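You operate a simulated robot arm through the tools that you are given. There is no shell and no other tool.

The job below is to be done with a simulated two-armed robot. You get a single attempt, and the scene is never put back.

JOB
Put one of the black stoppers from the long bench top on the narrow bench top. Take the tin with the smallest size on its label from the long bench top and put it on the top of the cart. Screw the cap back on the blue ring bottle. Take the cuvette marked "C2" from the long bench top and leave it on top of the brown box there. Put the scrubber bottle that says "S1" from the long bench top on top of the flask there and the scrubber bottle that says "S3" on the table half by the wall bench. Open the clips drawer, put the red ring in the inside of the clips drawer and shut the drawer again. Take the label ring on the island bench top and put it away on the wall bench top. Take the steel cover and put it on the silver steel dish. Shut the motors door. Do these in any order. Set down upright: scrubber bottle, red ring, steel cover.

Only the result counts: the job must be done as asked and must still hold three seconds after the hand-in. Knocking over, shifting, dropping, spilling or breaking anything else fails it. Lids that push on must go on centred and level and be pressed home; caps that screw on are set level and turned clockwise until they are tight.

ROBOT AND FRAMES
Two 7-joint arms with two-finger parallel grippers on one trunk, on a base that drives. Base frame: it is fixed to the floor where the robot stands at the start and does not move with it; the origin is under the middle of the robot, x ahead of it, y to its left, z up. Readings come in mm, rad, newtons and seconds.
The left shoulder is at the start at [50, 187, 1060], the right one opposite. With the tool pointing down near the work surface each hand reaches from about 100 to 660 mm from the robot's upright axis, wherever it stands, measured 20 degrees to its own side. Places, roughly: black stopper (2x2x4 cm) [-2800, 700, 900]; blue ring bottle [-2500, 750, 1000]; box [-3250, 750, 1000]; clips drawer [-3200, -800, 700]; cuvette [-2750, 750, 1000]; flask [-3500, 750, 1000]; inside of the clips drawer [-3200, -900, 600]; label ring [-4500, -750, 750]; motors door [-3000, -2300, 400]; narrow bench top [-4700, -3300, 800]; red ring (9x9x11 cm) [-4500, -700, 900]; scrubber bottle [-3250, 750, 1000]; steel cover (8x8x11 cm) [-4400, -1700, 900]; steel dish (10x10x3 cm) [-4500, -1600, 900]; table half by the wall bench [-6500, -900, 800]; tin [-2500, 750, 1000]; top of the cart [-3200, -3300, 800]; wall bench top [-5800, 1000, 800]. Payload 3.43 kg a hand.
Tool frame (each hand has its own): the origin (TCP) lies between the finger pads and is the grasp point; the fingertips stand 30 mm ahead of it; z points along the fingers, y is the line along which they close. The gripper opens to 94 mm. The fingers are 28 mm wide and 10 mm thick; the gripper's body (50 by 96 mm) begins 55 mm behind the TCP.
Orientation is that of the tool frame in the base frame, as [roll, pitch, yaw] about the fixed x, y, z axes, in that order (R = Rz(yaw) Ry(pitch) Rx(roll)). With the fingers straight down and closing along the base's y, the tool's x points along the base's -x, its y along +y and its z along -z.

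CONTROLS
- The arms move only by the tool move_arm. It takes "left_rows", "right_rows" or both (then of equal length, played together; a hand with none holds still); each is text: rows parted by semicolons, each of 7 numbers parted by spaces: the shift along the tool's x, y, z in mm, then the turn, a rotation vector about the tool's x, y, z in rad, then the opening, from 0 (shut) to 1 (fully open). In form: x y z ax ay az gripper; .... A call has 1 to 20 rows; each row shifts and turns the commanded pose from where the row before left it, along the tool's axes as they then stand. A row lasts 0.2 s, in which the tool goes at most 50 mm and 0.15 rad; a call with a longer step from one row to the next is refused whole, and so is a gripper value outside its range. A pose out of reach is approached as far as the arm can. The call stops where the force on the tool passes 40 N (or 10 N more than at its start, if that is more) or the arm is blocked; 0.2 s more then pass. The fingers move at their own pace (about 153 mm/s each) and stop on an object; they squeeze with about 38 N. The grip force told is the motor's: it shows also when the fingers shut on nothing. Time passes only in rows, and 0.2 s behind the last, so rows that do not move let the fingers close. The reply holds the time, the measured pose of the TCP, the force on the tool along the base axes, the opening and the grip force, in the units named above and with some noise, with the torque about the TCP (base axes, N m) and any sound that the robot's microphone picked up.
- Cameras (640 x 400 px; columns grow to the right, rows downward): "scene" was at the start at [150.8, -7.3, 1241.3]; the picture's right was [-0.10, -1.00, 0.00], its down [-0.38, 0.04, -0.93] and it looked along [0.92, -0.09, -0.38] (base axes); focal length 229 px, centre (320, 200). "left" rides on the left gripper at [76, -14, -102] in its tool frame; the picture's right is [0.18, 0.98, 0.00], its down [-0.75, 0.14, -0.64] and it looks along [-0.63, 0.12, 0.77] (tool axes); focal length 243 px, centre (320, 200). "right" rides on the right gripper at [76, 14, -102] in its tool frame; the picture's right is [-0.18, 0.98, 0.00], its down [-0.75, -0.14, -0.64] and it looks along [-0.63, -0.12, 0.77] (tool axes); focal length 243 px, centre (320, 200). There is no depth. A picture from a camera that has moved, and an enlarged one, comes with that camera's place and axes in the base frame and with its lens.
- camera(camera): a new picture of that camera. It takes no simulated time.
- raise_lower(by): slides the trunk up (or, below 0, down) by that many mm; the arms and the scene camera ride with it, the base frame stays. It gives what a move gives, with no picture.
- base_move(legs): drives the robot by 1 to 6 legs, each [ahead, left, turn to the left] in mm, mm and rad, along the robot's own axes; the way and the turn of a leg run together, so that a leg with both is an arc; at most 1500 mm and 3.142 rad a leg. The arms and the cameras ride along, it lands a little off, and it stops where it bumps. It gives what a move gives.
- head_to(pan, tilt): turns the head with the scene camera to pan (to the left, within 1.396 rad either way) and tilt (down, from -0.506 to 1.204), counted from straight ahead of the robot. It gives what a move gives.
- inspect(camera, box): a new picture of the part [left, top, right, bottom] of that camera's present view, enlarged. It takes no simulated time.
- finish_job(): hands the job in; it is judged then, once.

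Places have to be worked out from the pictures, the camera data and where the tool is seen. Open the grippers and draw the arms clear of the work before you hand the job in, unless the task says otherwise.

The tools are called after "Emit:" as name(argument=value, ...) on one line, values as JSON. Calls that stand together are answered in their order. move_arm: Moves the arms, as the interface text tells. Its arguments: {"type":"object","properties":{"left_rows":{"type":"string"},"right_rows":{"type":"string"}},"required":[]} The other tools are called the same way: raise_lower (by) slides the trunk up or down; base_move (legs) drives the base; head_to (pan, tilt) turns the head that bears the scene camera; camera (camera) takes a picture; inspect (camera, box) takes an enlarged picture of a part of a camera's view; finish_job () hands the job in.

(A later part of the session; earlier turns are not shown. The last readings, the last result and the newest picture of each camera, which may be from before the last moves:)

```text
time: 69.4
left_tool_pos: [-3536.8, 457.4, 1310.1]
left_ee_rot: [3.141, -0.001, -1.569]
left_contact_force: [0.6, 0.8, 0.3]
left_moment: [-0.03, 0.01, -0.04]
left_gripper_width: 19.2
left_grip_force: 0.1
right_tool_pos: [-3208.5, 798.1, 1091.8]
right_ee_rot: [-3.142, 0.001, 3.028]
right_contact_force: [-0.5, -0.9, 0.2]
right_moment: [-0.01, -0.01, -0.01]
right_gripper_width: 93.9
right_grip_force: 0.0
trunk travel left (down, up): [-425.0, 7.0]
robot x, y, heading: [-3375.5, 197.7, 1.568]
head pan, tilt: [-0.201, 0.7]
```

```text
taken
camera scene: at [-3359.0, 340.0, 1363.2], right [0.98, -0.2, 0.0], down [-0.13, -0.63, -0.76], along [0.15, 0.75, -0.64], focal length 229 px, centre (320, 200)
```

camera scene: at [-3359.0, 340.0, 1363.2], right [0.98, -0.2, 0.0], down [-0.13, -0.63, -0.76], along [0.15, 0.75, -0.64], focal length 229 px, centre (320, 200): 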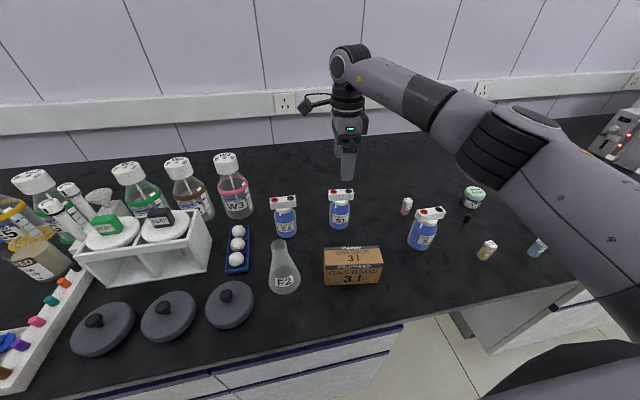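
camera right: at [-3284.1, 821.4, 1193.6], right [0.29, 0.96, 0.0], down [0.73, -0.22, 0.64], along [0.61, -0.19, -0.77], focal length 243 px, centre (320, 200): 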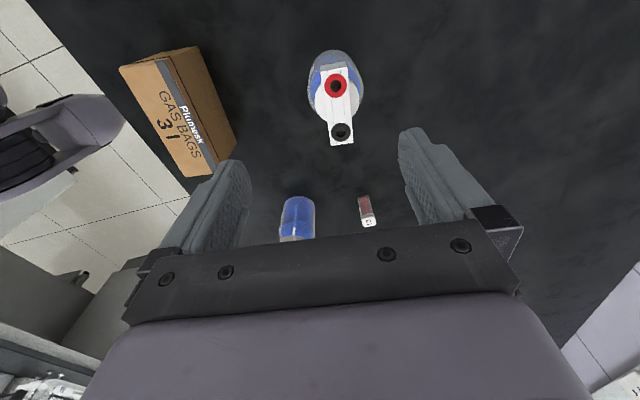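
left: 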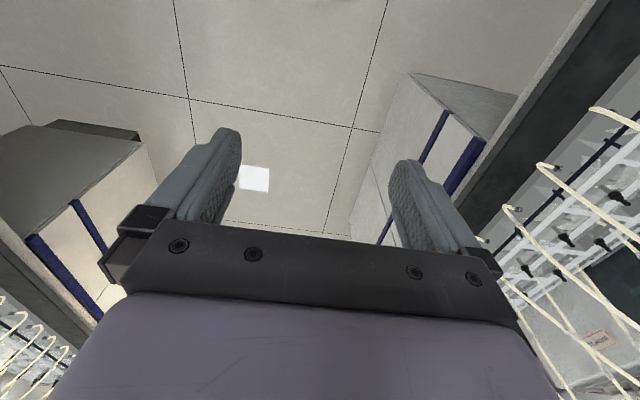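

The wrist picture puts S1's bar centre near (−3209, 815), top ≈975, bar ~27 mm tall. I centre over it and lower so the fingertips stop just above the neck cap, then look.

Emit:
move_arm(right_rows="2.9 16.8 0 0 0 0 1; 0 0 35 0 0 0 1; 0 0 35 0 0 0 1; 0 0 0 0 0 0 1")

Emit:
camera(camera="right")

Emit:
inspect(camera="scene", box=[270, 140, 430, 240])

```text
time: 70.4
left_tool_pos: [-3533.9, 456.0, 1310.3]
left_ee_rot: [3.141, -0.002, -1.569]
left_contact_force: [0.9, -0.2, 0.3]
left_moment: [0.0, 0.02, 0.03]
left_gripper_width: 18.8
left_grip_force: 0.1
right_tool_pos: [-3207.7, 813.4, 1020.5]
right_ee_rot: [3.141, 0.0, 3.026]
right_contact_force: [-0.3, -0.6, -0.3]
right_moment: [0.01, 0.0, 0.02]
right_gripper_width: 94.1
right_grip_force: 0.0
trunk travel left (down, up): [-425.0, 7.0]
robot x, y, heading: [-3376.8, 195.9, 1.572]
head pan, tilt: [-0.201, 0.7]
```

```text
taken
camera right: at [-3281.5, 837.5, 1123.0], right [0.3, 0.96, 0.0], down [0.73, -0.23, 0.64], along [0.61, -0.19, -0.77], focal length 243 px, centre (320, 200)
```

right: 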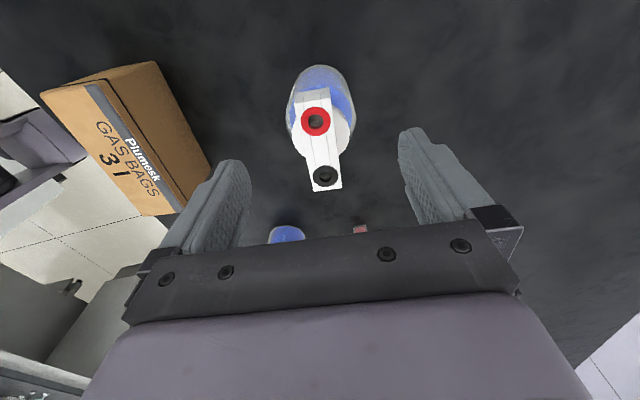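

```text
4.00 times, centred on (350, 190) of scene
camera zoom: at [-3358.1, 339.3, 1363.3], right [0.98, -0.2, 0.0], down [-0.13, -0.63, -0.77], along [0.15, 0.75, -0.64], focal length 917 px, centre (200, 240)
```

zoom: 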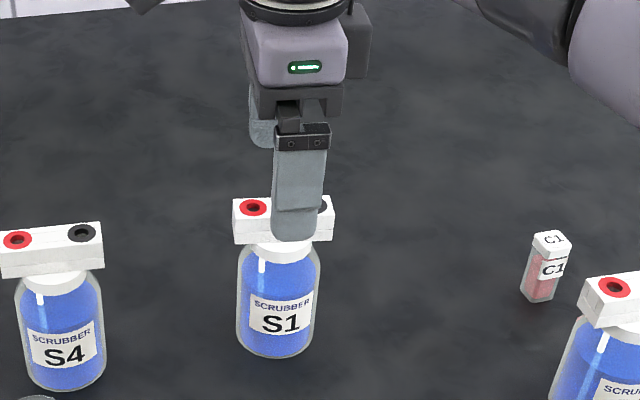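

S1 is centred between the fingers. I lower 32 mm more and close on the bar.

Emit:
move_arm(right_rows="0 0 32 0 0 0 1; 0 0 0 0 0 0 0.6; 0 0 0 0 0 0 0.3; 0 0 0 0 0 0 0; 0 0 0 0 0 0 0; 0 0 0 0 0 0 0")

Emit:
inspect(camera="scene", box=[270, 140, 430, 240])

Emit:
camera(camera="right")

```text
time: 71.8
left_tool_pos: [-3535.8, 456.9, 1309.8]
left_ee_rot: [-3.142, -0.003, -1.568]
left_contact_force: [0.7, -0.9, 0.1]
left_moment: [-0.01, 0.03, 0.03]
left_gripper_width: 18.4
left_grip_force: 0.0
right_tool_pos: [-3205.0, 813.8, 988.9]
right_ee_rot: [-3.139, 0.0, 3.026]
right_contact_force: [-0.5, -0.3, -0.2]
right_moment: [0.06, -0.05, -0.01]
right_gripper_width: 22.3
right_grip_force: 37.5
trunk travel left (down, up): [-425.0, 7.0]
robot x, y, heading: [-3374.9, 193.4, 1.571]
head pan, tilt: [-0.201, 0.7]
```

```text
4.00 times, centred on (350, 190) of scene
camera zoom: at [-3358.3, 339.6, 1363.3], right [0.98, -0.2, 0.0], down [-0.13, -0.63, -0.76], along [0.15, 0.75, -0.64], focal length 917 px, centre (200, 240)
```

zoom: 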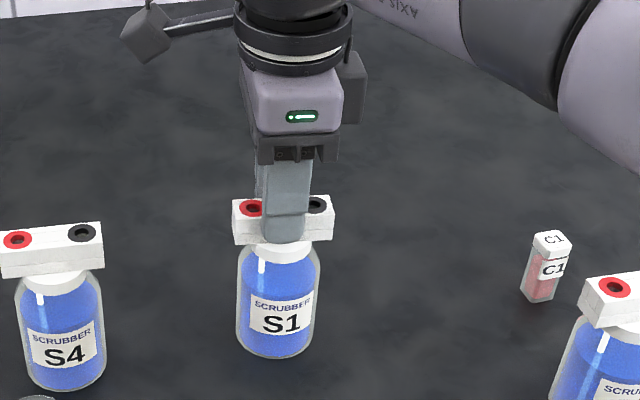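

```text
taken
camera right: at [-3280.9, 837.3, 1091.0], right [0.3, 0.96, 0.0], down [0.73, -0.23, 0.64], along [0.61, -0.19, -0.77], focal length 243 px, centre (320, 200)
```

right: 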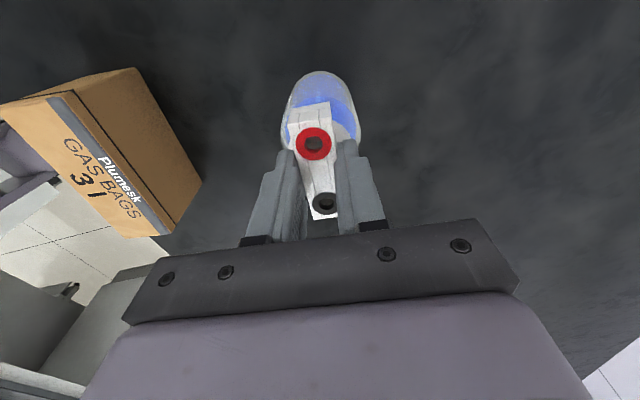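

Gripped at 22 mm. I lift S1 straight up 170 mm and then look at the flask's mouth closely.

Emit:
move_arm(right_rows="0 0 -10 0 0 0 0; 0 0 -30 0 0 0 0; 0 0 -40 0 0 0 0; 0 0 -45 0 0 0 0; 0 0 -45 0 0 0 0; 0 0 0 0 0 0 0")

Emit:
inspect(camera="scene", box=[240, 220, 320, 270])

Emit:
camera(camera="scene")

```text
time: 73.2
left_tool_pos: [-3534.9, 457.7, 1308.6]
left_ee_rot: [3.141, -0.001, -1.569]
left_contact_force: [0.7, 0.4, 0.6]
left_moment: [-0.02, 0.02, 0.04]
left_gripper_width: 18.8
left_grip_force: 0.0
right_tool_pos: [-3204.5, 810.0, 1158.3]
right_ee_rot: [-3.139, 0.001, 3.027]
right_contact_force: [0.1, -0.3, -4.1]
right_moment: [-0.02, -0.01, -0.01]
right_gripper_width: 22.2
right_grip_force: 38.2
right hand out of reach, approached as far as the arm can: row 5
trunk travel left (down, up): [-425.0, 7.0]
robot x, y, heading: [-3376.8, 196.7, 1.576]
head pan, tilt: [-0.201, 0.7]
```

```text
8.00 times, centred on (280, 245) of scene
camera zoom: at [-3358.1, 340.6, 1363.1], right [0.98, -0.2, 0.0], down [-0.13, -0.63, -0.76], along [0.15, 0.75, -0.64], focal length 1834 px, centre (640, -160)
```

zoom: 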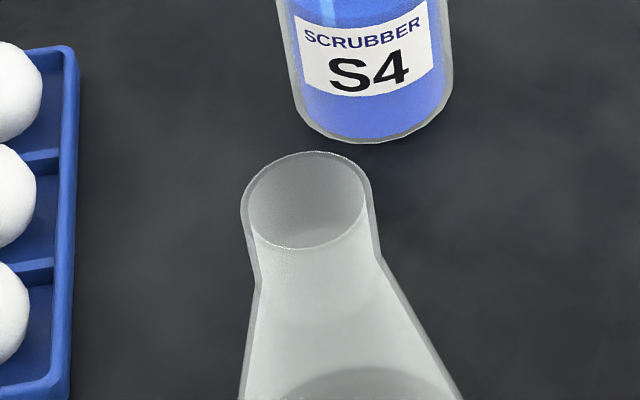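

```text
taken
camera scene: at [-3358.1, 340.6, 1363.1], right [0.98, -0.2, 0.0], down [-0.13, -0.63, -0.76], along [0.15, 0.75, -0.64], focal length 229 px, centre (320, 200)
```

scene: 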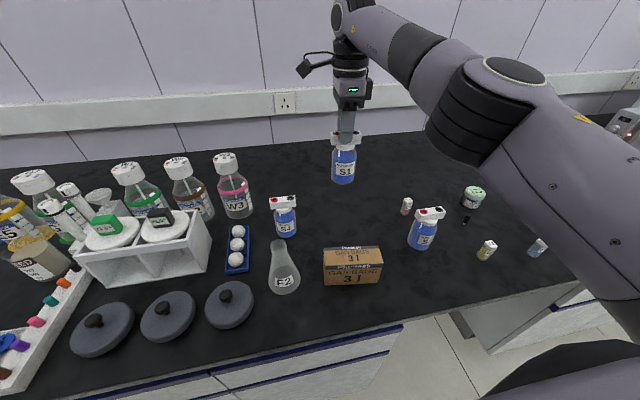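

S1 is lifted (≈4 N). F2's mouth triangulates to about (−3383, 655, 987), bench top ≈845. I carry S1 over to above the flask with clearance.

Emit:
move_arm(right_rows="26.6 -29 -5 0 0 0 0; 26.6 -29 -5 0 0 0 0; 26.6 -29 -5 0 0 0 0; 26.6 -29 -5 0 0 0 0; 26.6 -29 -5 0 0 0 0; 26.8 -29.2 -5 0 0 0 0; 0 0 0 0 0 0 0")

Emit:
camera(camera="scene")

Emit:
inspect(camera="scene", box=[220, 180, 380, 280])

Emit:
camera(camera="left")

```text
time: 74.8
left_tool_pos: [-3533.6, 457.3, 1309.9]
left_ee_rot: [3.141, 0.0, -1.569]
left_contact_force: [-0.1, 0.6, 0.3]
left_moment: [-0.04, 0.01, -0.02]
left_gripper_width: 18.5
left_grip_force: 0.0
right_tool_pos: [-3385.0, 653.5, 1186.8]
right_ee_rot: [-3.14, 0.001, 3.027]
right_contact_force: [0.2, 0.5, -5.0]
right_moment: [-0.02, -0.01, 0.01]
right_gripper_width: 22.2
right_grip_force: 38.0
trunk travel left (down, up): [-425.0, 7.0]
robot x, y, heading: [-3372.8, 196.4, 1.568]
head pan, tilt: [-0.201, 0.7]
```

```text
taken
camera scene: at [-3357.9, 340.2, 1363.2], right [0.98, -0.2, 0.0], down [-0.13, -0.63, -0.76], along [0.15, 0.75, -0.64], focal length 229 px, centre (320, 200)
```

scene: 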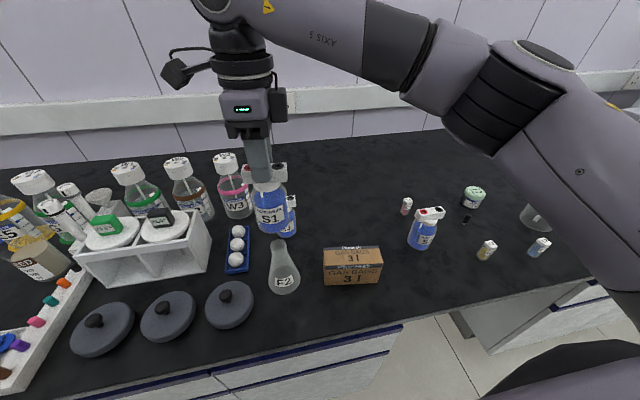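

```text
4.00 times, centred on (300, 230) of scene
camera zoom: at [-3357.9, 340.2, 1363.2], right [0.98, -0.2, 0.0], down [-0.13, -0.63, -0.76], along [0.15, 0.75, -0.64], focal length 917 px, centre (400, 80)
```

zoom: 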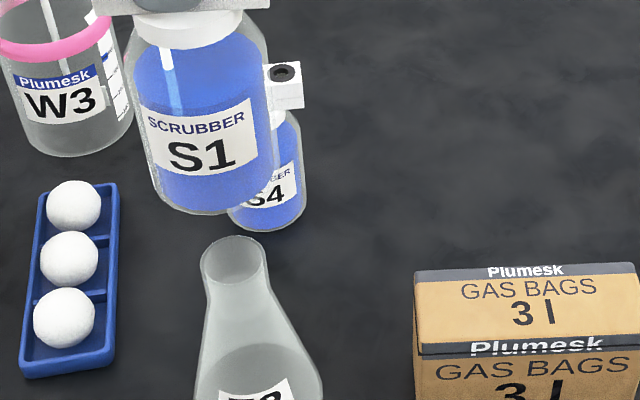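

```text
taken
camera left: at [-3519.5, 381.8, 1411.7], right [-0.98, -0.19, 0.0], down [-0.14, 0.75, 0.64], along [-0.12, 0.63, -0.77], focal length 243 px, centre (320, 200)
```

left: 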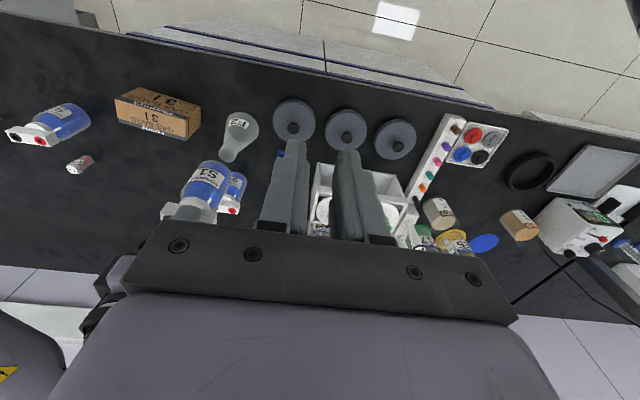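

Both scene and left wrist views agree: S1 is centred over F2's mouth within a few mm. I lower it most of the way, then in small steps.

Emit:
move_arm(right_rows="0 0 20 0 0 0 0; 0 0 18 0 0 0 0; 0 0 0 0 0 0 0")

Emit:
inspect(camera="scene", box=[220, 180, 380, 280])

Emit:
inspect(camera="left", box=[140, 100, 300, 200])

```text
time: 75.6
left_tool_pos: [-3534.3, 458.0, 1309.9]
left_ee_rot: [3.142, -0.002, -1.57]
left_contact_force: [0.2, -0.4, 0.1]
left_moment: [0.0, 0.0, 0.02]
left_gripper_width: 18.5
left_grip_force: 0.1
right_tool_pos: [-3384.7, 655.7, 1151.0]
right_ee_rot: [3.141, 0.0, 3.027]
right_contact_force: [0.3, -0.3, -4.2]
right_moment: [-0.03, -0.01, -0.01]
right_gripper_width: 22.2
right_grip_force: 38.2
trunk travel left (down, up): [-425.0, 7.0]
robot x, y, heading: [-3371.2, 194.3, 1.573]
head pan, tilt: [-0.201, 0.7]
```

```text
4.00 times, centred on (300, 230) of scene
camera zoom: at [-3358.2, 339.9, 1363.3], right [0.98, -0.2, 0.0], down [-0.13, -0.63, -0.76], along [0.15, 0.75, -0.64], focal length 917 px, centre (400, 80)
```

zoom: 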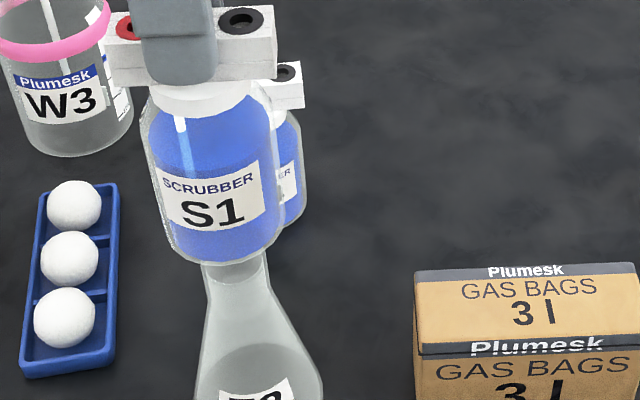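

```text
4.00 times, centred on (220, 150) of left
camera zoom: at [-3519.8, 381.5, 1411.7], right [-0.98, -0.19, 0.0], down [-0.14, 0.75, 0.64], along [-0.12, 0.63, -0.77], focal length 970 px, centre (720, 400)
```

zoom: 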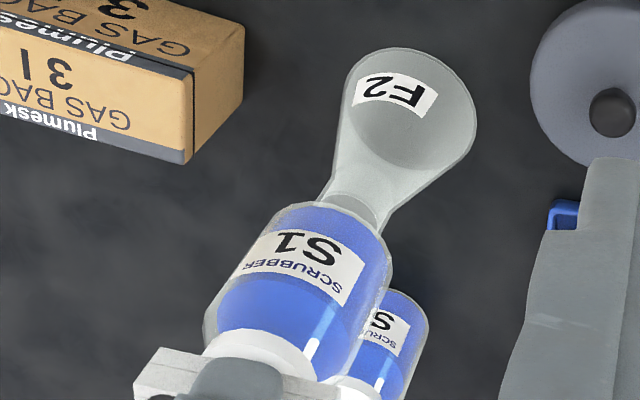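

Still ~10–15 mm to go. I lower in 3 mm steps and watch the force.

Emit:
move_arm(right_rows="0 0 4 0 0 0 0; 0 0 3 0 0 0 0; 0 0 0 0 0 0 0")

Emit:
move_arm(right_rows="0 0 3 0 0 0 0; 0 0 0 0 0 0 0")

Emit:
move_arm(right_rows="0 0 3 0 0 0 0; 0 0 0 0 0 0 0")

Emit:
inspect(camera="scene", box=[220, 180, 380, 280])

```text
time: 76.4
left_tool_pos: [-3534.7, 457.8, 1309.5]
left_ee_rot: [-3.141, -0.004, -1.568]
left_contact_force: [0.8, 0.7, 0.3]
left_moment: [0.01, 0.02, -0.02]
left_gripper_width: 18.7
left_grip_force: 0.1
right_tool_pos: [-3385.3, 656.1, 1143.6]
right_ee_rot: [-3.14, 0.001, 3.025]
right_contact_force: [0.2, 1.0, -3.8]
right_moment: [0.0, 0.02, 0.03]
right_gripper_width: 22.2
right_grip_force: 38.2
trunk travel left (down, up): [-425.0, 7.0]
robot x, y, heading: [-3376.2, 198.5, 1.569]
head pan, tilt: [-0.201, 0.7]
```

```text
time: 77.0
left_tool_pos: [-3534.4, 457.2, 1309.5]
left_ee_rot: [-3.141, -0.003, -1.568]
left_contact_force: [-1.0, 0.1, 0.3]
left_moment: [0.01, 0.01, 0.0]
left_gripper_width: 18.7
left_grip_force: 0.1
right_tool_pos: [-3385.1, 656.0, 1140.0]
right_ee_rot: [-3.14, 0.001, 3.025]
right_contact_force: [0.5, 1.0, -4.3]
right_moment: [0.0, -0.01, 0.0]
right_gripper_width: 22.5
right_grip_force: 38.0
trunk travel left (down, up): [-425.0, 7.0]
robot x, y, heading: [-3373.3, 199.8, 1.571]
head pan, tilt: [-0.201, 0.7]
```

```text
time: 77.6
left_tool_pos: [-3534.5, 457.8, 1309.9]
left_ee_rot: [-3.141, -0.001, -1.569]
left_contact_force: [0.2, 0.2, -1.0]
left_moment: [0.01, -0.03, -0.02]
left_gripper_width: 18.6
left_grip_force: 0.0
right_tool_pos: [-3386.5, 655.2, 1137.9]
right_ee_rot: [-3.14, 0.001, 3.028]
right_contact_force: [0.1, -0.8, -4.8]
right_moment: [0.01, 0.0, 0.01]
right_gripper_width: 22.2
right_grip_force: 38.2
trunk travel left (down, up): [-425.0, 7.0]
robot x, y, heading: [-3376.5, 198.6, 1.573]
head pan, tilt: [-0.201, 0.7]
```

```text
4.00 times, centred on (300, 230) of scene
camera zoom: at [-3358.3, 339.9, 1363.3], right [0.98, -0.2, 0.0], down [-0.13, -0.63, -0.76], along [0.15, 0.75, -0.64], focal length 917 px, centre (400, 80)
```

zoom: 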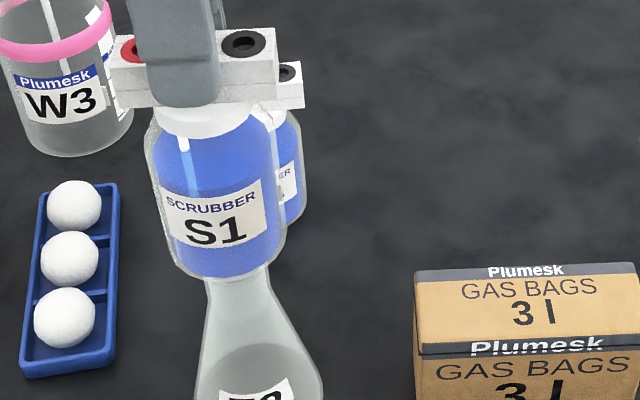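

No contact yet at 1138. I continue in small steps.

Emit:
move_arm(right_rows="0 0 2.5 0 0 0 0; 0 0 0 0 0 0 0")

Emit:
move_arm(right_rows="0 0 2.5 0 0 0 0; 0 0 0 0 0 0 0")

Emit:
move_arm(right_rows="0 0 2 0 0 0 0; 0 0 0 0 0 0 0")

```text
time: 78.2
left_tool_pos: [-3535.2, 457.2, 1311.0]
left_ee_rot: [-3.141, -0.002, -1.569]
left_contact_force: [0.1, 0.6, 0.5]
left_moment: [-0.02, -0.03, 0.0]
left_gripper_width: 18.7
left_grip_force: 0.0
right_tool_pos: [-3385.8, 654.7, 1135.4]
right_ee_rot: [-3.139, 0.0, 3.027]
right_contact_force: [-0.4, -0.1, -4.7]
right_moment: [0.01, 0.02, 0.0]
right_gripper_width: 22.2
right_grip_force: 38.5
trunk travel left (down, up): [-425.0, 7.0]
robot x, y, heading: [-3374.7, 198.5, 1.574]
head pan, tilt: [-0.201, 0.7]
```

```text
time: 78.8
left_tool_pos: [-3534.9, 457.8, 1311.3]
left_ee_rot: [3.14, -0.002, -1.568]
left_contact_force: [-0.7, 0.1, -1.1]
left_moment: [0.03, -0.04, 0.01]
left_gripper_width: 18.9
left_grip_force: 0.0
right_tool_pos: [-3385.1, 655.2, 1133.5]
right_ee_rot: [-3.14, 0.002, 3.028]
right_contact_force: [-0.1, -0.1, -4.0]
right_moment: [0.03, 0.0, 0.02]
right_gripper_width: 22.5
right_grip_force: 37.8
trunk travel left (down, up): [-425.0, 7.0]
robot x, y, heading: [-3375.4, 197.1, 1.567]
head pan, tilt: [-0.201, 0.7]
```

```text
time: 79.4
left_tool_pos: [-3534.0, 458.3, 1310.5]
left_ee_rot: [-3.142, -0.001, -1.568]
left_contact_force: [-0.6, 0.1, 0.2]
left_moment: [0.01, 0.04, 0.0]
left_gripper_width: 18.8
left_grip_force: 0.0
right_tool_pos: [-3385.3, 655.2, 1130.4]
right_ee_rot: [-3.14, 0.0, 3.028]
right_contact_force: [-0.8, -0.8, -4.1]
right_moment: [-0.02, 0.0, 0.0]
right_gripper_width: 22.2
right_grip_force: 37.9
trunk travel left (down, up): [-425.0, 7.0]
robot x, y, heading: [-3373.1, 197.3, 1.569]
head pan, tilt: [-0.201, 0.7]
```

Still no contact at 1130. I go on in 2 mm steps.

Emit:
move_arm(right_rows="0 0 2 0 0 0 0; 0 0 0 0 0 0 0")

Emit:
move_arm(right_rows="0 0 2 0 0 0 0; 0 0 0 0 0 0 0")

Emit:
move_arm(right_rows="0 0 2 0 0 0 0; 0 0 0 0 0 0 0")

Emit:
inspect(camera="left", box=[140, 100, 300, 200])

Emit:
inspect(camera="scene", box=[230, 200, 310, 250])

```text
time: 80.0
left_tool_pos: [-3534.1, 457.4, 1309.1]
left_ee_rot: [-3.14, -0.002, -1.569]
left_contact_force: [-0.7, -0.2, 0.1]
left_moment: [0.0, -0.01, 0.01]
left_gripper_width: 18.9
left_grip_force: 0.0
right_tool_pos: [-3384.9, 656.0, 1128.2]
right_ee_rot: [-3.14, -0.001, 3.025]
right_contact_force: [0.9, -0.5, -4.6]
right_moment: [-0.01, -0.01, 0.05]
right_gripper_width: 22.4
right_grip_force: 37.9
trunk travel left (down, up): [-425.0, 7.0]
robot x, y, heading: [-3376.5, 195.8, 1.571]
head pan, tilt: [-0.201, 0.7]
```

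```text
time: 80.6
left_tool_pos: [-3535.8, 456.9, 1310.3]
left_ee_rot: [3.141, -0.001, -1.571]
left_contact_force: [0.9, 0.5, 0.2]
left_moment: [-0.01, -0.01, 0.01]
left_gripper_width: 18.8
left_grip_force: 0.0
right_tool_pos: [-3385.7, 655.5, 1127.3]
right_ee_rot: [-3.141, 0.001, 3.028]
right_contact_force: [0.1, 0.2, -5.1]
right_moment: [-0.03, 0.02, 0.02]
right_gripper_width: 22.3
right_grip_force: 38.2
trunk travel left (down, up): [-425.0, 7.0]
robot x, y, heading: [-3375.7, 196.6, 1.572]
head pan, tilt: [-0.201, 0.7]
```

```text
time: 81.2
left_tool_pos: [-3534.9, 457.7, 1310.0]
left_ee_rot: [-3.141, -0.003, -1.57]
left_contact_force: [0.7, 0.2, -0.1]
left_moment: [0.0, 0.02, -0.01]
left_gripper_width: 18.6
left_grip_force: 0.1
right_tool_pos: [-3385.9, 656.6, 1124.2]
right_ee_rot: [-3.14, 0.001, 3.026]
right_contact_force: [-0.2, 0.9, -4.2]
right_moment: [0.05, 0.01, -0.02]
right_gripper_width: 22.0
right_grip_force: 38.0
trunk travel left (down, up): [-425.0, 7.0]
robot x, y, heading: [-3374.7, 196.5, 1.573]
head pan, tilt: [-0.201, 0.7]
```

```text
4.00 times, centred on (220, 150) of left
camera zoom: at [-3519.9, 381.4, 1411.7], right [-0.98, -0.19, 0.0], down [-0.14, 0.75, 0.64], along [-0.12, 0.63, -0.77], focal length 970 px, centre (720, 400)
```

zoom: 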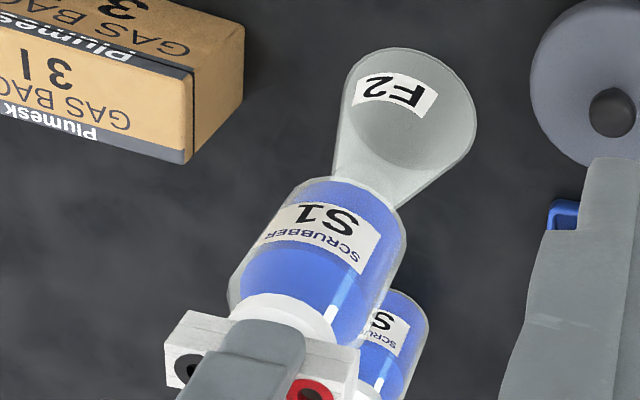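

```text
8.00 times, centred on (270, 225) of scene
camera zoom: at [-3358.3, 339.9, 1363.3], right [0.98, -0.2, 0.0], down [-0.13, -0.63, -0.76], along [0.15, 0.75, -0.64], focal length 1834 px, centre (720, 0)
```

zoom: 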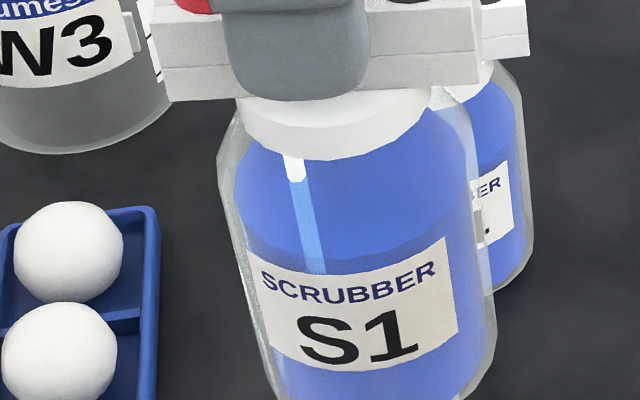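

No contact yet at 1124; I keep stepping down by 2 mm.

Emit:
move_arm(right_rows="0 0 2 0 0 0 0; 0 0 0 0 0 0 0")

Emit:
move_arm(right_rows="0 0 2 0 0 0 0; 0 0 0 0 0 0 0")

Emit:
move_arm(right_rows="0 0 2 0 0 0 0; 0 0 0 0 0 0 0")

Emit:
inspect(camera="left", box=[180, 120, 260, 170])

```text
time: 81.8
left_tool_pos: [-3533.8, 456.2, 1311.1]
left_ee_rot: [3.141, -0.001, -1.57]
left_contact_force: [0.2, -0.4, 0.1]
left_moment: [-0.01, 0.03, -0.02]
left_gripper_width: 18.8
left_grip_force: 0.0
right_tool_pos: [-3385.3, 655.5, 1123.7]
right_ee_rot: [-3.141, -0.001, 3.028]
right_contact_force: [-0.3, -1.1, 1.4]
right_moment: [-0.02, -0.03, 0.03]
right_gripper_width: 22.4
right_grip_force: 38.3
trunk travel left (down, up): [-425.0, 7.0]
robot x, y, heading: [-3373.9, 193.7, 1.576]
head pan, tilt: [-0.201, 0.7]
```

```text
time: 82.4
left_tool_pos: [-3534.2, 456.4, 1310.4]
left_ee_rot: [3.141, 0.002, -1.569]
left_contact_force: [0.2, -0.2, -0.6]
left_moment: [0.01, 0.0, -0.02]
left_gripper_width: 19.1
left_grip_force: 0.1
right_tool_pos: [-3385.5, 655.7, 1124.9]
right_ee_rot: [3.138, -0.003, 3.027]
right_contact_force: [-0.7, 2.3, 18.0]
right_moment: [0.16, -0.06, 0.07]
right_gripper_width: 22.3
right_grip_force: 38.0
trunk travel left (down, up): [-425.0, 7.0]
robot x, y, heading: [-3371.9, 196.4, 1.568]
head pan, tilt: [-0.201, 0.7]
```

```text
time: 83.0
left_tool_pos: [-3535.5, 454.7, 1311.9]
left_ee_rot: [3.14, -0.002, -1.568]
left_contact_force: [-0.2, 0.1, 0.5]
left_moment: [-0.01, -0.01, -0.03]
left_gripper_width: 18.9
left_grip_force: 0.1
right_tool_pos: [-3385.2, 654.7, 1122.6]
right_ee_rot: [3.138, -0.004, 3.026]
right_contact_force: [0.0, 1.3, 28.1]
right_moment: [0.1, -0.01, -0.01]
right_gripper_width: 22.1
right_grip_force: 38.0
trunk travel left (down, up): [-425.0, 7.0]
robot x, y, heading: [-3372.2, 196.5, 1.573]
head pan, tilt: [-0.201, 0.7]
```

```text
8.00 times, centred on (220, 145) of left
camera zoom: at [-3519.9, 379.0, 1412.3], right [-0.98, -0.19, 0.0], down [-0.14, 0.75, 0.64], along [-0.12, 0.63, -0.77], focal length 1941 px, centre (1120, 640)
```

zoom: 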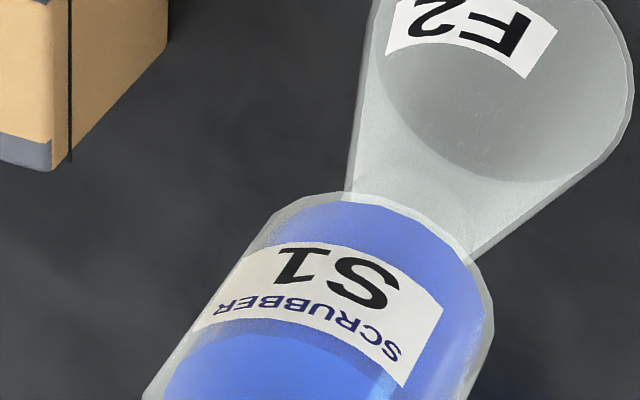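

Contact at z≈1123.5 (28 N pressed). I ease up ~4 mm to remove the preload, then check before releasing.

Emit:
move_arm(right_rows="0 0 -2 0 0 0 0; 0 0 -1.5 0 0 0 0; 0 0 0 0 0 0 0")

```text
time: 83.8
left_tool_pos: [-3535.4, 457.0, 1309.9]
left_ee_rot: [-3.141, 0.001, -1.568]
left_contact_force: [0.1, -0.7, 0.4]
left_moment: [-0.03, -0.02, -0.02]
left_gripper_width: 18.6
left_grip_force: 0.0
right_tool_pos: [-3386.0, 654.7, 1122.8]
right_ee_rot: [-3.139, 0.0, 3.026]
right_contact_force: [-1.5, 1.9, 13.1]
right_moment: [0.29, 0.29, 0.03]
right_gripper_width: 22.4
right_grip_force: 38.2
trunk travel left (down, up): [-425.0, 7.0]
robot x, y, heading: [-3373.8, 194.3, 1.574]
head pan, tilt: [-0.201, 0.7]
```

Emit:
move_arm(right_rows="0 0 -1.2 0 0 0 0; 0 0 0 0 0 0 0")

```text
time: 84.4
left_tool_pos: [-3534.8, 458.3, 1310.3]
left_ee_rot: [3.141, -0.002, -1.569]
left_contact_force: [0.2, -0.3, -1.0]
left_moment: [0.03, -0.01, 0.01]
left_gripper_width: 18.8
left_grip_force: 0.1
right_tool_pos: [-3387.3, 655.7, 1123.9]
right_ee_rot: [-3.137, 0.003, 3.027]
right_contact_force: [-1.7, 0.4, 1.3]
right_moment: [0.12, 0.25, -0.03]
right_gripper_width: 22.4
right_grip_force: 38.3
trunk travel left (down, up): [-425.0, 7.0]
robot x, y, heading: [-3376.0, 196.5, 1.572]
head pan, tilt: [-0.201, 0.7]
```

Support force about equals the bottle's weight. I open the fingers a little at first and check that the bottle stays.

Emit:
move_arm(right_rows="0 0 0 0 0 0 0.27; 0 0 0 0 0 0 0.32; 0 0 0 0 0 0 0.4; 0 0 0 0 0 0 0.4")

Emit:
inspect(camera="left", box=[140, 100, 300, 200])

Emit:
inspect(camera="scene", box=[220, 180, 380, 280])

```text
time: 85.4
left_tool_pos: [-3535.1, 458.9, 1309.8]
left_ee_rot: [3.14, -0.002, -1.569]
left_contact_force: [-0.1, -0.3, -0.3]
left_moment: [0.01, 0.04, 0.0]
left_gripper_width: 18.8
left_grip_force: 0.2
right_tool_pos: [-3386.4, 655.0, 1124.2]
right_ee_rot: [-3.14, 0.001, 3.025]
right_contact_force: [0.3, 0.1, -0.2]
right_moment: [0.0, -0.02, 0.01]
right_gripper_width: 37.5
right_grip_force: 0.1
trunk travel left (down, up): [-425.0, 7.0]
robot x, y, heading: [-3376.5, 196.5, 1.576]
head pan, tilt: [-0.201, 0.7]
```

```text
4.00 times, centred on (220, 150) of left
camera zoom: at [-3519.9, 381.1, 1411.8], right [-0.98, -0.19, 0.0], down [-0.14, 0.75, 0.64], along [-0.12, 0.63, -0.77], focal length 970 px, centre (720, 400)
```

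zoom: 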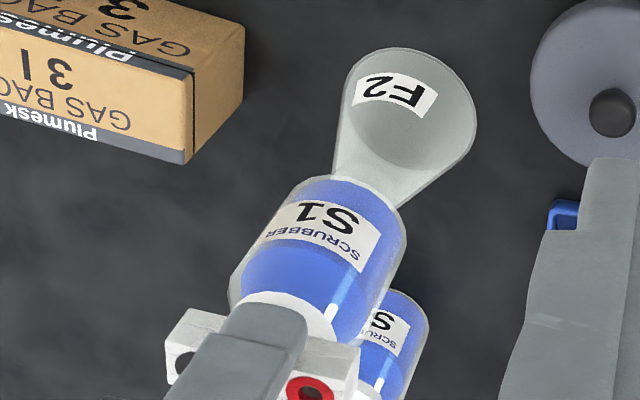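

```text
4.00 times, centred on (300, 230) of scene
camera zoom: at [-3358.3, 339.5, 1363.3], right [0.98, -0.2, 0.0], down [-0.13, -0.63, -0.76], along [0.15, 0.75, -0.64], focal length 917 px, centre (400, 80)
```

zoom: 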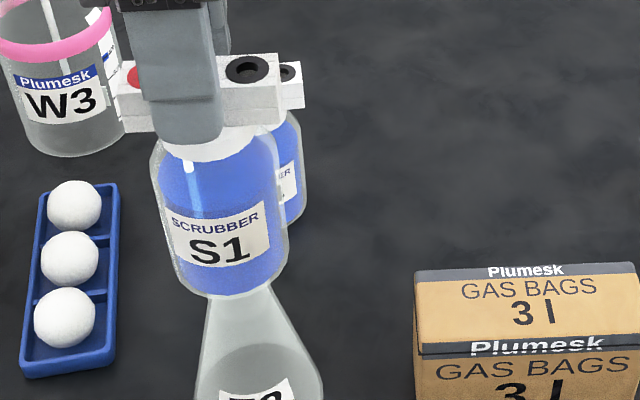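

S1 rests stably on F2. I rise straight up clear of it.

Emit:
move_arm(right_rows="0 0 0 0 0 0 0.6; 0 0 -8 0 0 0 0.6; 0 0 -15 0 0 0 0.6; 0 0 -25 0 0 0 0.6; 0 0 -25 0 0 0 0.6; 0 0 0 0 0 0 0.6")

Emit:
inspect(camera="scene", box=[220, 140, 380, 280])

```text
time: 86.8
left_tool_pos: [-3534.6, 457.9, 1310.3]
left_ee_rot: [3.142, -0.003, -1.568]
left_contact_force: [-0.3, 0.0, -0.6]
left_moment: [0.01, -0.01, 0.02]
left_gripper_width: 18.7
left_grip_force: 0.1
right_tool_pos: [-3386.3, 656.8, 1198.4]
right_ee_rot: [-3.14, 0.001, 3.028]
right_contact_force: [0.0, -0.2, 0.7]
right_moment: [-0.02, 0.0, 0.02]
right_gripper_width: 56.3
right_grip_force: 0.2
trunk travel left (down, up): [-425.0, 7.0]
robot x, y, heading: [-3370.5, 196.6, 1.574]
head pan, tilt: [-0.201, 0.7]
```

```text
2.86 times, centred on (300, 210) of scene
camera zoom: at [-3358.2, 339.7, 1363.3], right [0.98, -0.2, 0.0], down [-0.13, -0.63, -0.76], along [0.15, 0.75, -0.64], focal length 655 px, centre (377, 171)
```

zoom: 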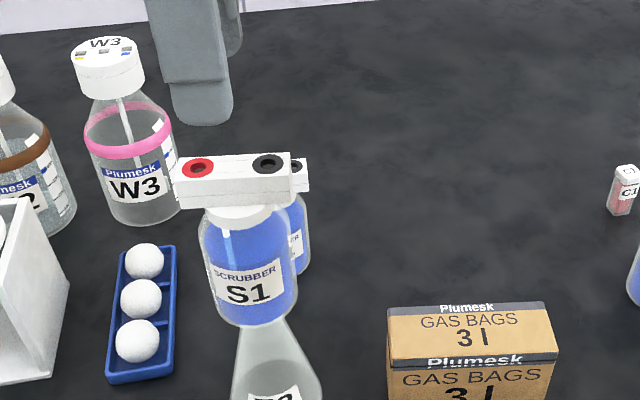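

S1 stands on F2 firmly. Next the C2 cuvette: I back off slightly and sidestep right so both C2 (~−2865, 632) and the box are in the right hand's reach.

Emit:
base_move(legs=[[-30, 0, 0], [0, -245, 0]])

Emit:
head_to(pan=-0.3, tilt=0.8)

Emit:
camera(camera="scene")

Emit:
camera(camera="right")

```text
time: 90.0
left_tool_pos: [-3290.4, 427.1, 1310.5]
left_ee_rot: [-3.141, -0.002, -1.569]
left_contact_force: [-0.1, 0.2, -0.1]
left_moment: [-0.01, 0.03, -0.03]
left_gripper_width: 19.0
left_grip_force: 0.1
right_tool_pos: [-3142.0, 625.9, 1196.6]
right_ee_rot: [-3.141, 0.0, 3.026]
right_contact_force: [0.7, -0.2, 0.0]
right_moment: [0.06, 0.05, 0.02]
right_gripper_width: 56.6
right_grip_force: 0.2
trunk travel left (down, up): [-425.0, 7.0]
robot x, y, heading: [-3128.7, 168.3, 1.573]
head pan, tilt: [-0.201, 0.7]
```

```text
time: 90.7
left_tool_pos: [-3290.9, 427.5, 1310.4]
left_ee_rot: [3.141, -0.002, -1.571]
left_contact_force: [-0.7, -1.0, 0.6]
left_moment: [0.0, -0.04, -0.03]
left_gripper_width: 19.0
left_grip_force: 0.1
right_tool_pos: [-3141.0, 626.7, 1197.3]
right_ee_rot: [3.141, 0.0, 3.026]
right_contact_force: [-0.1, 0.3, 0.5]
right_moment: [-0.02, 0.0, 0.01]
right_gripper_width: 56.3
right_grip_force: 0.1
trunk travel left (down, up): [-425.0, 7.0]
robot x, y, heading: [-3129.7, 164.1, 1.572]
head pan, tilt: [-0.3, 0.799]
```

```text
taken
camera scene: at [-3107.5, 303.6, 1355.1], right [0.96, -0.29, 0.0], down [-0.21, -0.68, -0.7], along [0.21, 0.67, -0.72], focal length 229 px, centre (320, 200)
```

scene: 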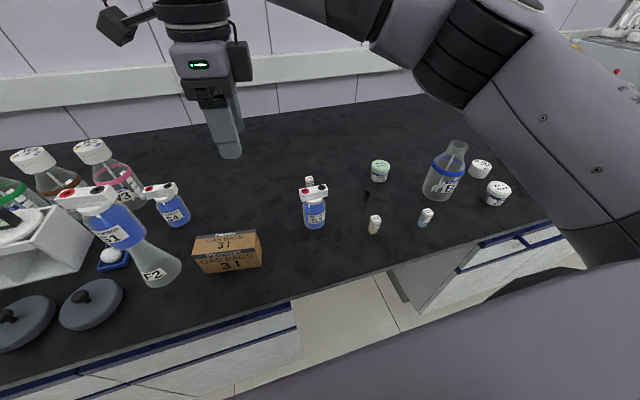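

```text
taken
camera right: at [-3216.1, 649.4, 1299.0], right [0.3, 0.96, 0.0], down [0.73, -0.23, 0.64], along [0.61, -0.19, -0.77], focal length 243 px, centre (320, 200)
```

right: 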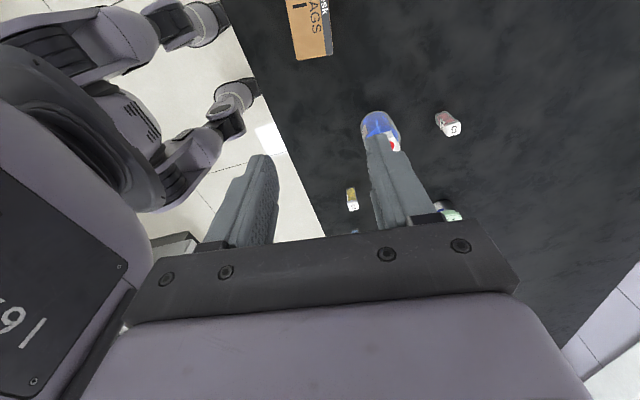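

C2 lies near (−2853, 627). I enlarge C2, the box and S3 to judge orientations.

Emit:
inspect(camera="scene", box=[335, 200, 415, 250])

Emit:
inspect(camera="scene", box=[180, 210, 280, 280])

Emit:
inspect(camera="scene", box=[280, 170, 360, 230])

```text
8.00 times, centred on (375, 225) of scene
camera zoom: at [-3107.5, 303.6, 1355.1], right [0.96, -0.29, 0.0], down [-0.21, -0.68, -0.7], along [0.21, 0.67, -0.72], focal length 1834 px, centre (-120, 0)
```

zoom: 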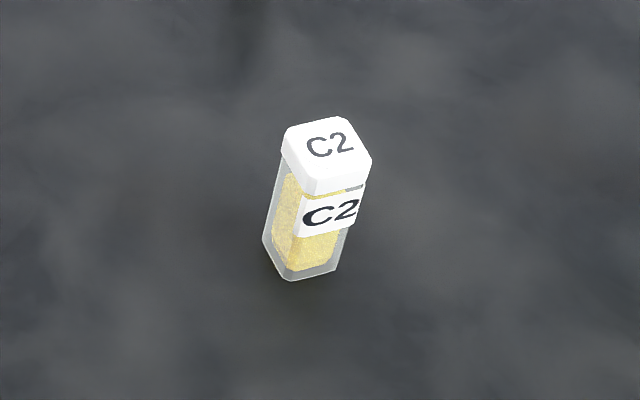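

```text
5.71 times, centred on (230, 245) of scene
camera zoom: at [-3107.5, 303.6, 1355.1], right [0.96, -0.29, 0.0], down [-0.21, -0.68, -0.7], along [0.21, 0.67, -0.72], focal length 1310 px, centre (834, -57)
```

zoom: 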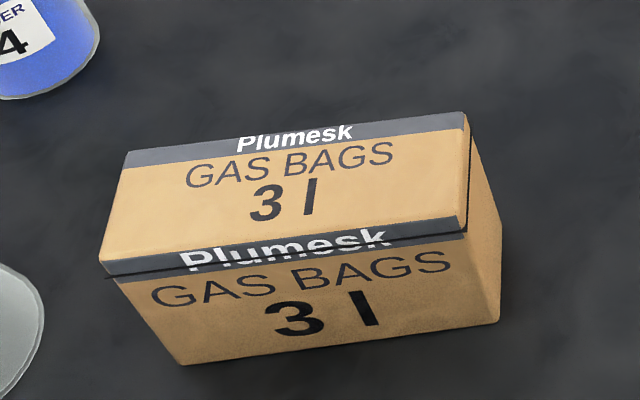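

```text
6.67 times, centred on (320, 200) of scene
camera zoom: at [-3107.5, 303.6, 1355.1], right [0.96, -0.29, 0.0], down [-0.21, -0.68, -0.7], along [0.21, 0.67, -0.72], focal length 1528 px, centre (320, 200)
```

zoom: 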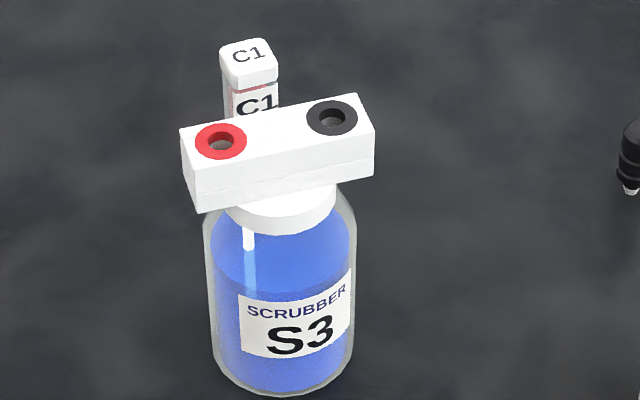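

C2 is nearly axis-aligned, lid ~20 mm, top around 900. I move the right hand above it at a safe height and look with the wrist camera.

Emit:
move_arm(right_rows="-40.4 4.1 11 0 0 -0.055 0.6; -40.4 4.1 11 0 0 0 0.6; -40.4 4.1 11 0 0 0 0.6; -40.4 4.1 11 0 0 0 0.6; -40.4 4.1 11 0 0 0 0.6; -40.4 4.1 11 0 0 0 0.6; -40.4 4.1 11 0 0 0 0.6; 0 0 40 0 0 0 0.6; 0 0 40 0 0 0 0.6; 0 0 20 0 0 0 0.6; 0 0 0 0 0 0 0.6")

Emit:
camera(camera="right")

Emit:
camera(camera="scene")

```text
time: 93.1
left_tool_pos: [-3290.0, 427.1, 1310.0]
left_ee_rot: [-3.141, -0.003, -1.568]
left_contact_force: [-0.2, 0.5, -0.1]
left_moment: [-0.03, -0.06, 0.0]
left_gripper_width: 19.1
left_grip_force: 0.0
right_tool_pos: [-2855.3, 634.5, 1018.2]
right_ee_rot: [-3.141, 0.001, 3.084]
right_contact_force: [0.4, 0.1, -0.3]
right_moment: [-0.01, 0.03, -0.03]
right_gripper_width: 56.3
right_grip_force: 0.1
trunk travel left (down, up): [-425.0, 7.0]
robot x, y, heading: [-3131.3, 166.4, 1.568]
head pan, tilt: [-0.3, 0.799]
```

```text
taken
camera right: at [-2931.6, 653.7, 1120.9], right [0.24, 0.97, 0.0], down [0.74, -0.19, 0.64], along [0.62, -0.16, -0.77], focal length 243 px, centre (320, 200)
```

right: 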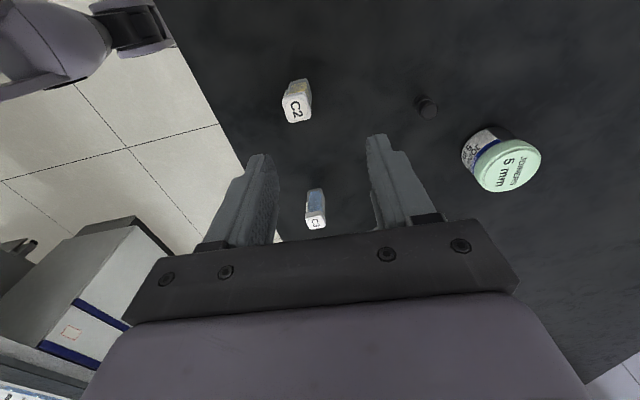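

```text
taken
camera scene: at [-3107.4, 303.6, 1355.1], right [0.96, -0.29, 0.0], down [-0.21, -0.69, -0.7], along [0.21, 0.67, -0.72], focal length 229 px, centre (320, 200)
```

scene: 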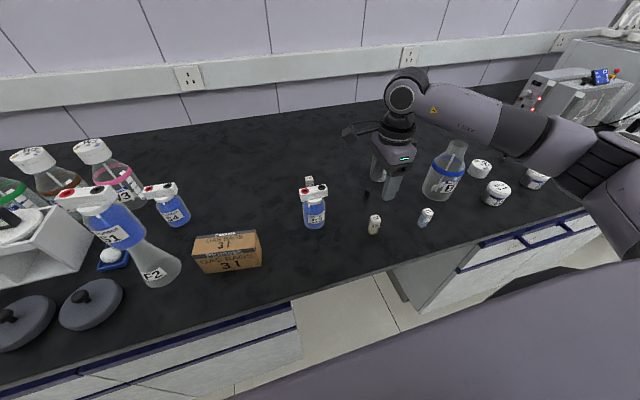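

C2's lid works out at about (−2865, 616), top ≈905. I shift over it, descend to TCP 955 and check.

Emit:
move_arm(right_rows="8.9 -19 0 0 0 0 0.6; 0 0 35 0 0 0 0.6; 0 0 28 0 0 0 0.6; 0 0 0 0 0 0 0.6")

Emit:
camera(camera="right")

Emit:
inspect(camera="scene", box=[315, 175, 435, 250])

```text
time: 94.1
left_tool_pos: [-3291.1, 427.9, 1309.9]
left_ee_rot: [3.141, -0.003, -1.57]
left_contact_force: [0.3, 0.1, -0.5]
left_moment: [0.03, 0.02, 0.01]
left_gripper_width: 18.7
left_grip_force: 0.0
right_tool_pos: [-2867.6, 616.8, 956.0]
right_ee_rot: [-3.139, -0.001, 3.082]
right_contact_force: [-0.1, 0.8, -0.4]
right_moment: [0.0, 0.03, 0.02]
right_gripper_width: 56.4
right_grip_force: 0.0
trunk travel left (down, up): [-425.0, 7.0]
robot x, y, heading: [-3131.5, 166.9, 1.573]
head pan, tilt: [-0.3, 0.799]
```

```text
taken
camera right: at [-2942.9, 636.3, 1057.4], right [0.24, 0.97, 0.0], down [0.74, -0.19, 0.64], along [0.62, -0.16, -0.77], focal length 243 px, centre (320, 200)
```

right: 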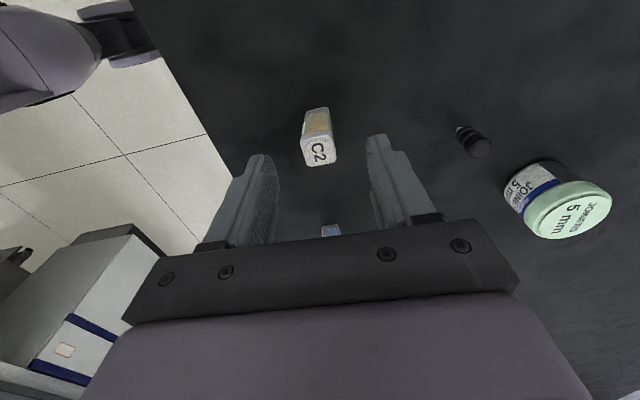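

```text
5.33 times, centred on (375, 212) of scene
camera zoom: at [-3107.4, 303.6, 1355.1], right [0.96, -0.29, 0.0], down [-0.21, -0.69, -0.7], along [0.21, 0.67, -0.72], focal length 1223 px, centre (27, 133)
```

zoom: 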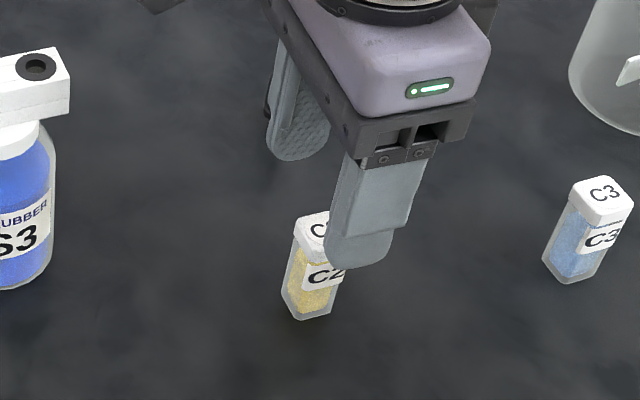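

C2 is laterally centred between the fingers. I descend 50 mm and close gently.

Emit:
move_arm(right_rows="0 0 25 0 0 0 0.6; 0 0 25 0 0 0 0.6; 0 0 0 0 0 0 0.6")

Emit:
camera(camera="right")

Emit:
inspect(camera="scene", box=[315, 175, 435, 250])

```text
time: 94.9
left_tool_pos: [-3290.8, 427.0, 1309.3]
left_ee_rot: [-3.142, 0.0, -1.569]
left_contact_force: [0.7, -0.7, 0.1]
left_moment: [0.02, -0.02, 0.02]
left_gripper_width: 18.6
left_grip_force: 0.1
right_tool_pos: [-2867.0, 616.4, 906.0]
right_ee_rot: [3.141, -0.001, 3.082]
right_contact_force: [-0.3, -0.2, -0.1]
right_moment: [0.01, -0.04, 0.01]
right_gripper_width: 56.6
right_grip_force: 0.0
trunk travel left (down, up): [-425.0, 7.0]
robot x, y, heading: [-3129.1, 166.0, 1.568]
head pan, tilt: [-0.3, 0.799]
```

```text
taken
camera right: at [-2942.9, 635.6, 1007.7], right [0.24, 0.97, 0.0], down [0.74, -0.19, 0.64], along [0.62, -0.16, -0.77], focal length 243 px, centre (320, 200)
```

right: 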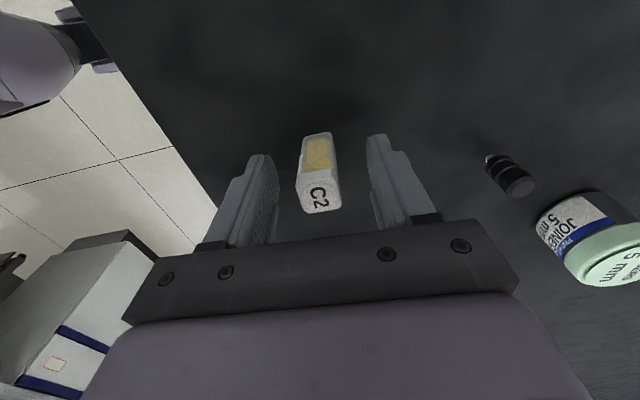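

```text
5.33 times, centred on (375, 212) of scene
camera zoom: at [-3107.5, 303.6, 1355.1], right [0.96, -0.29, 0.0], down [-0.21, -0.69, -0.7], along [0.21, 0.67, -0.72], focal length 1223 px, centre (27, 133)
```

zoom: 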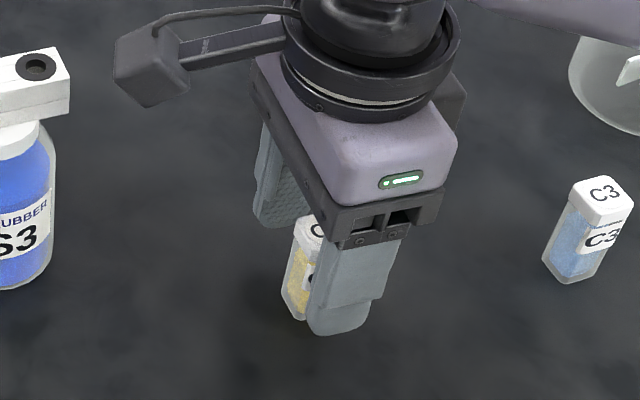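

C2 sits between the pads. I nudge 3 mm and close.

Emit:
move_arm(right_rows="-3 0 0 0 0 0 0.6; 0 0 0 0 0 0 0.4; 0 0 0 0 0 0 0.25; 0 0 0 0 0 0 0.1; 0 0 0 0 0 0 0; 0 0 0 0 0 0 0")

Emit:
camera(camera="right")

```text
time: 96.3
left_tool_pos: [-3291.5, 427.2, 1309.8]
left_ee_rot: [-3.141, -0.002, -1.569]
left_contact_force: [0.5, -0.4, 0.4]
left_moment: [0.0, -0.02, -0.03]
left_gripper_width: 18.9
left_grip_force: 0.1
right_tool_pos: [-2862.2, 615.8, 906.2]
right_ee_rot: [-3.14, -0.002, 3.082]
right_contact_force: [0.0, -0.1, 0.6]
right_moment: [0.01, 0.0, 0.0]
right_gripper_width: 25.2
right_grip_force: 38.0
trunk travel left (down, up): [-425.0, 7.0]
robot x, y, heading: [-3131.6, 163.5, 1.571]
head pan, tilt: [-0.3, 0.799]
```

```text
taken
camera right: at [-2939.8, 635.7, 1008.6], right [0.24, 0.97, 0.0], down [0.74, -0.19, 0.64], along [0.62, -0.16, -0.77], focal length 243 px, centre (320, 200)
```

right: 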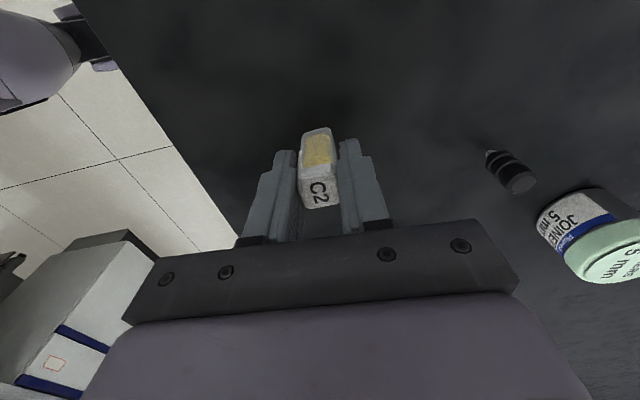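

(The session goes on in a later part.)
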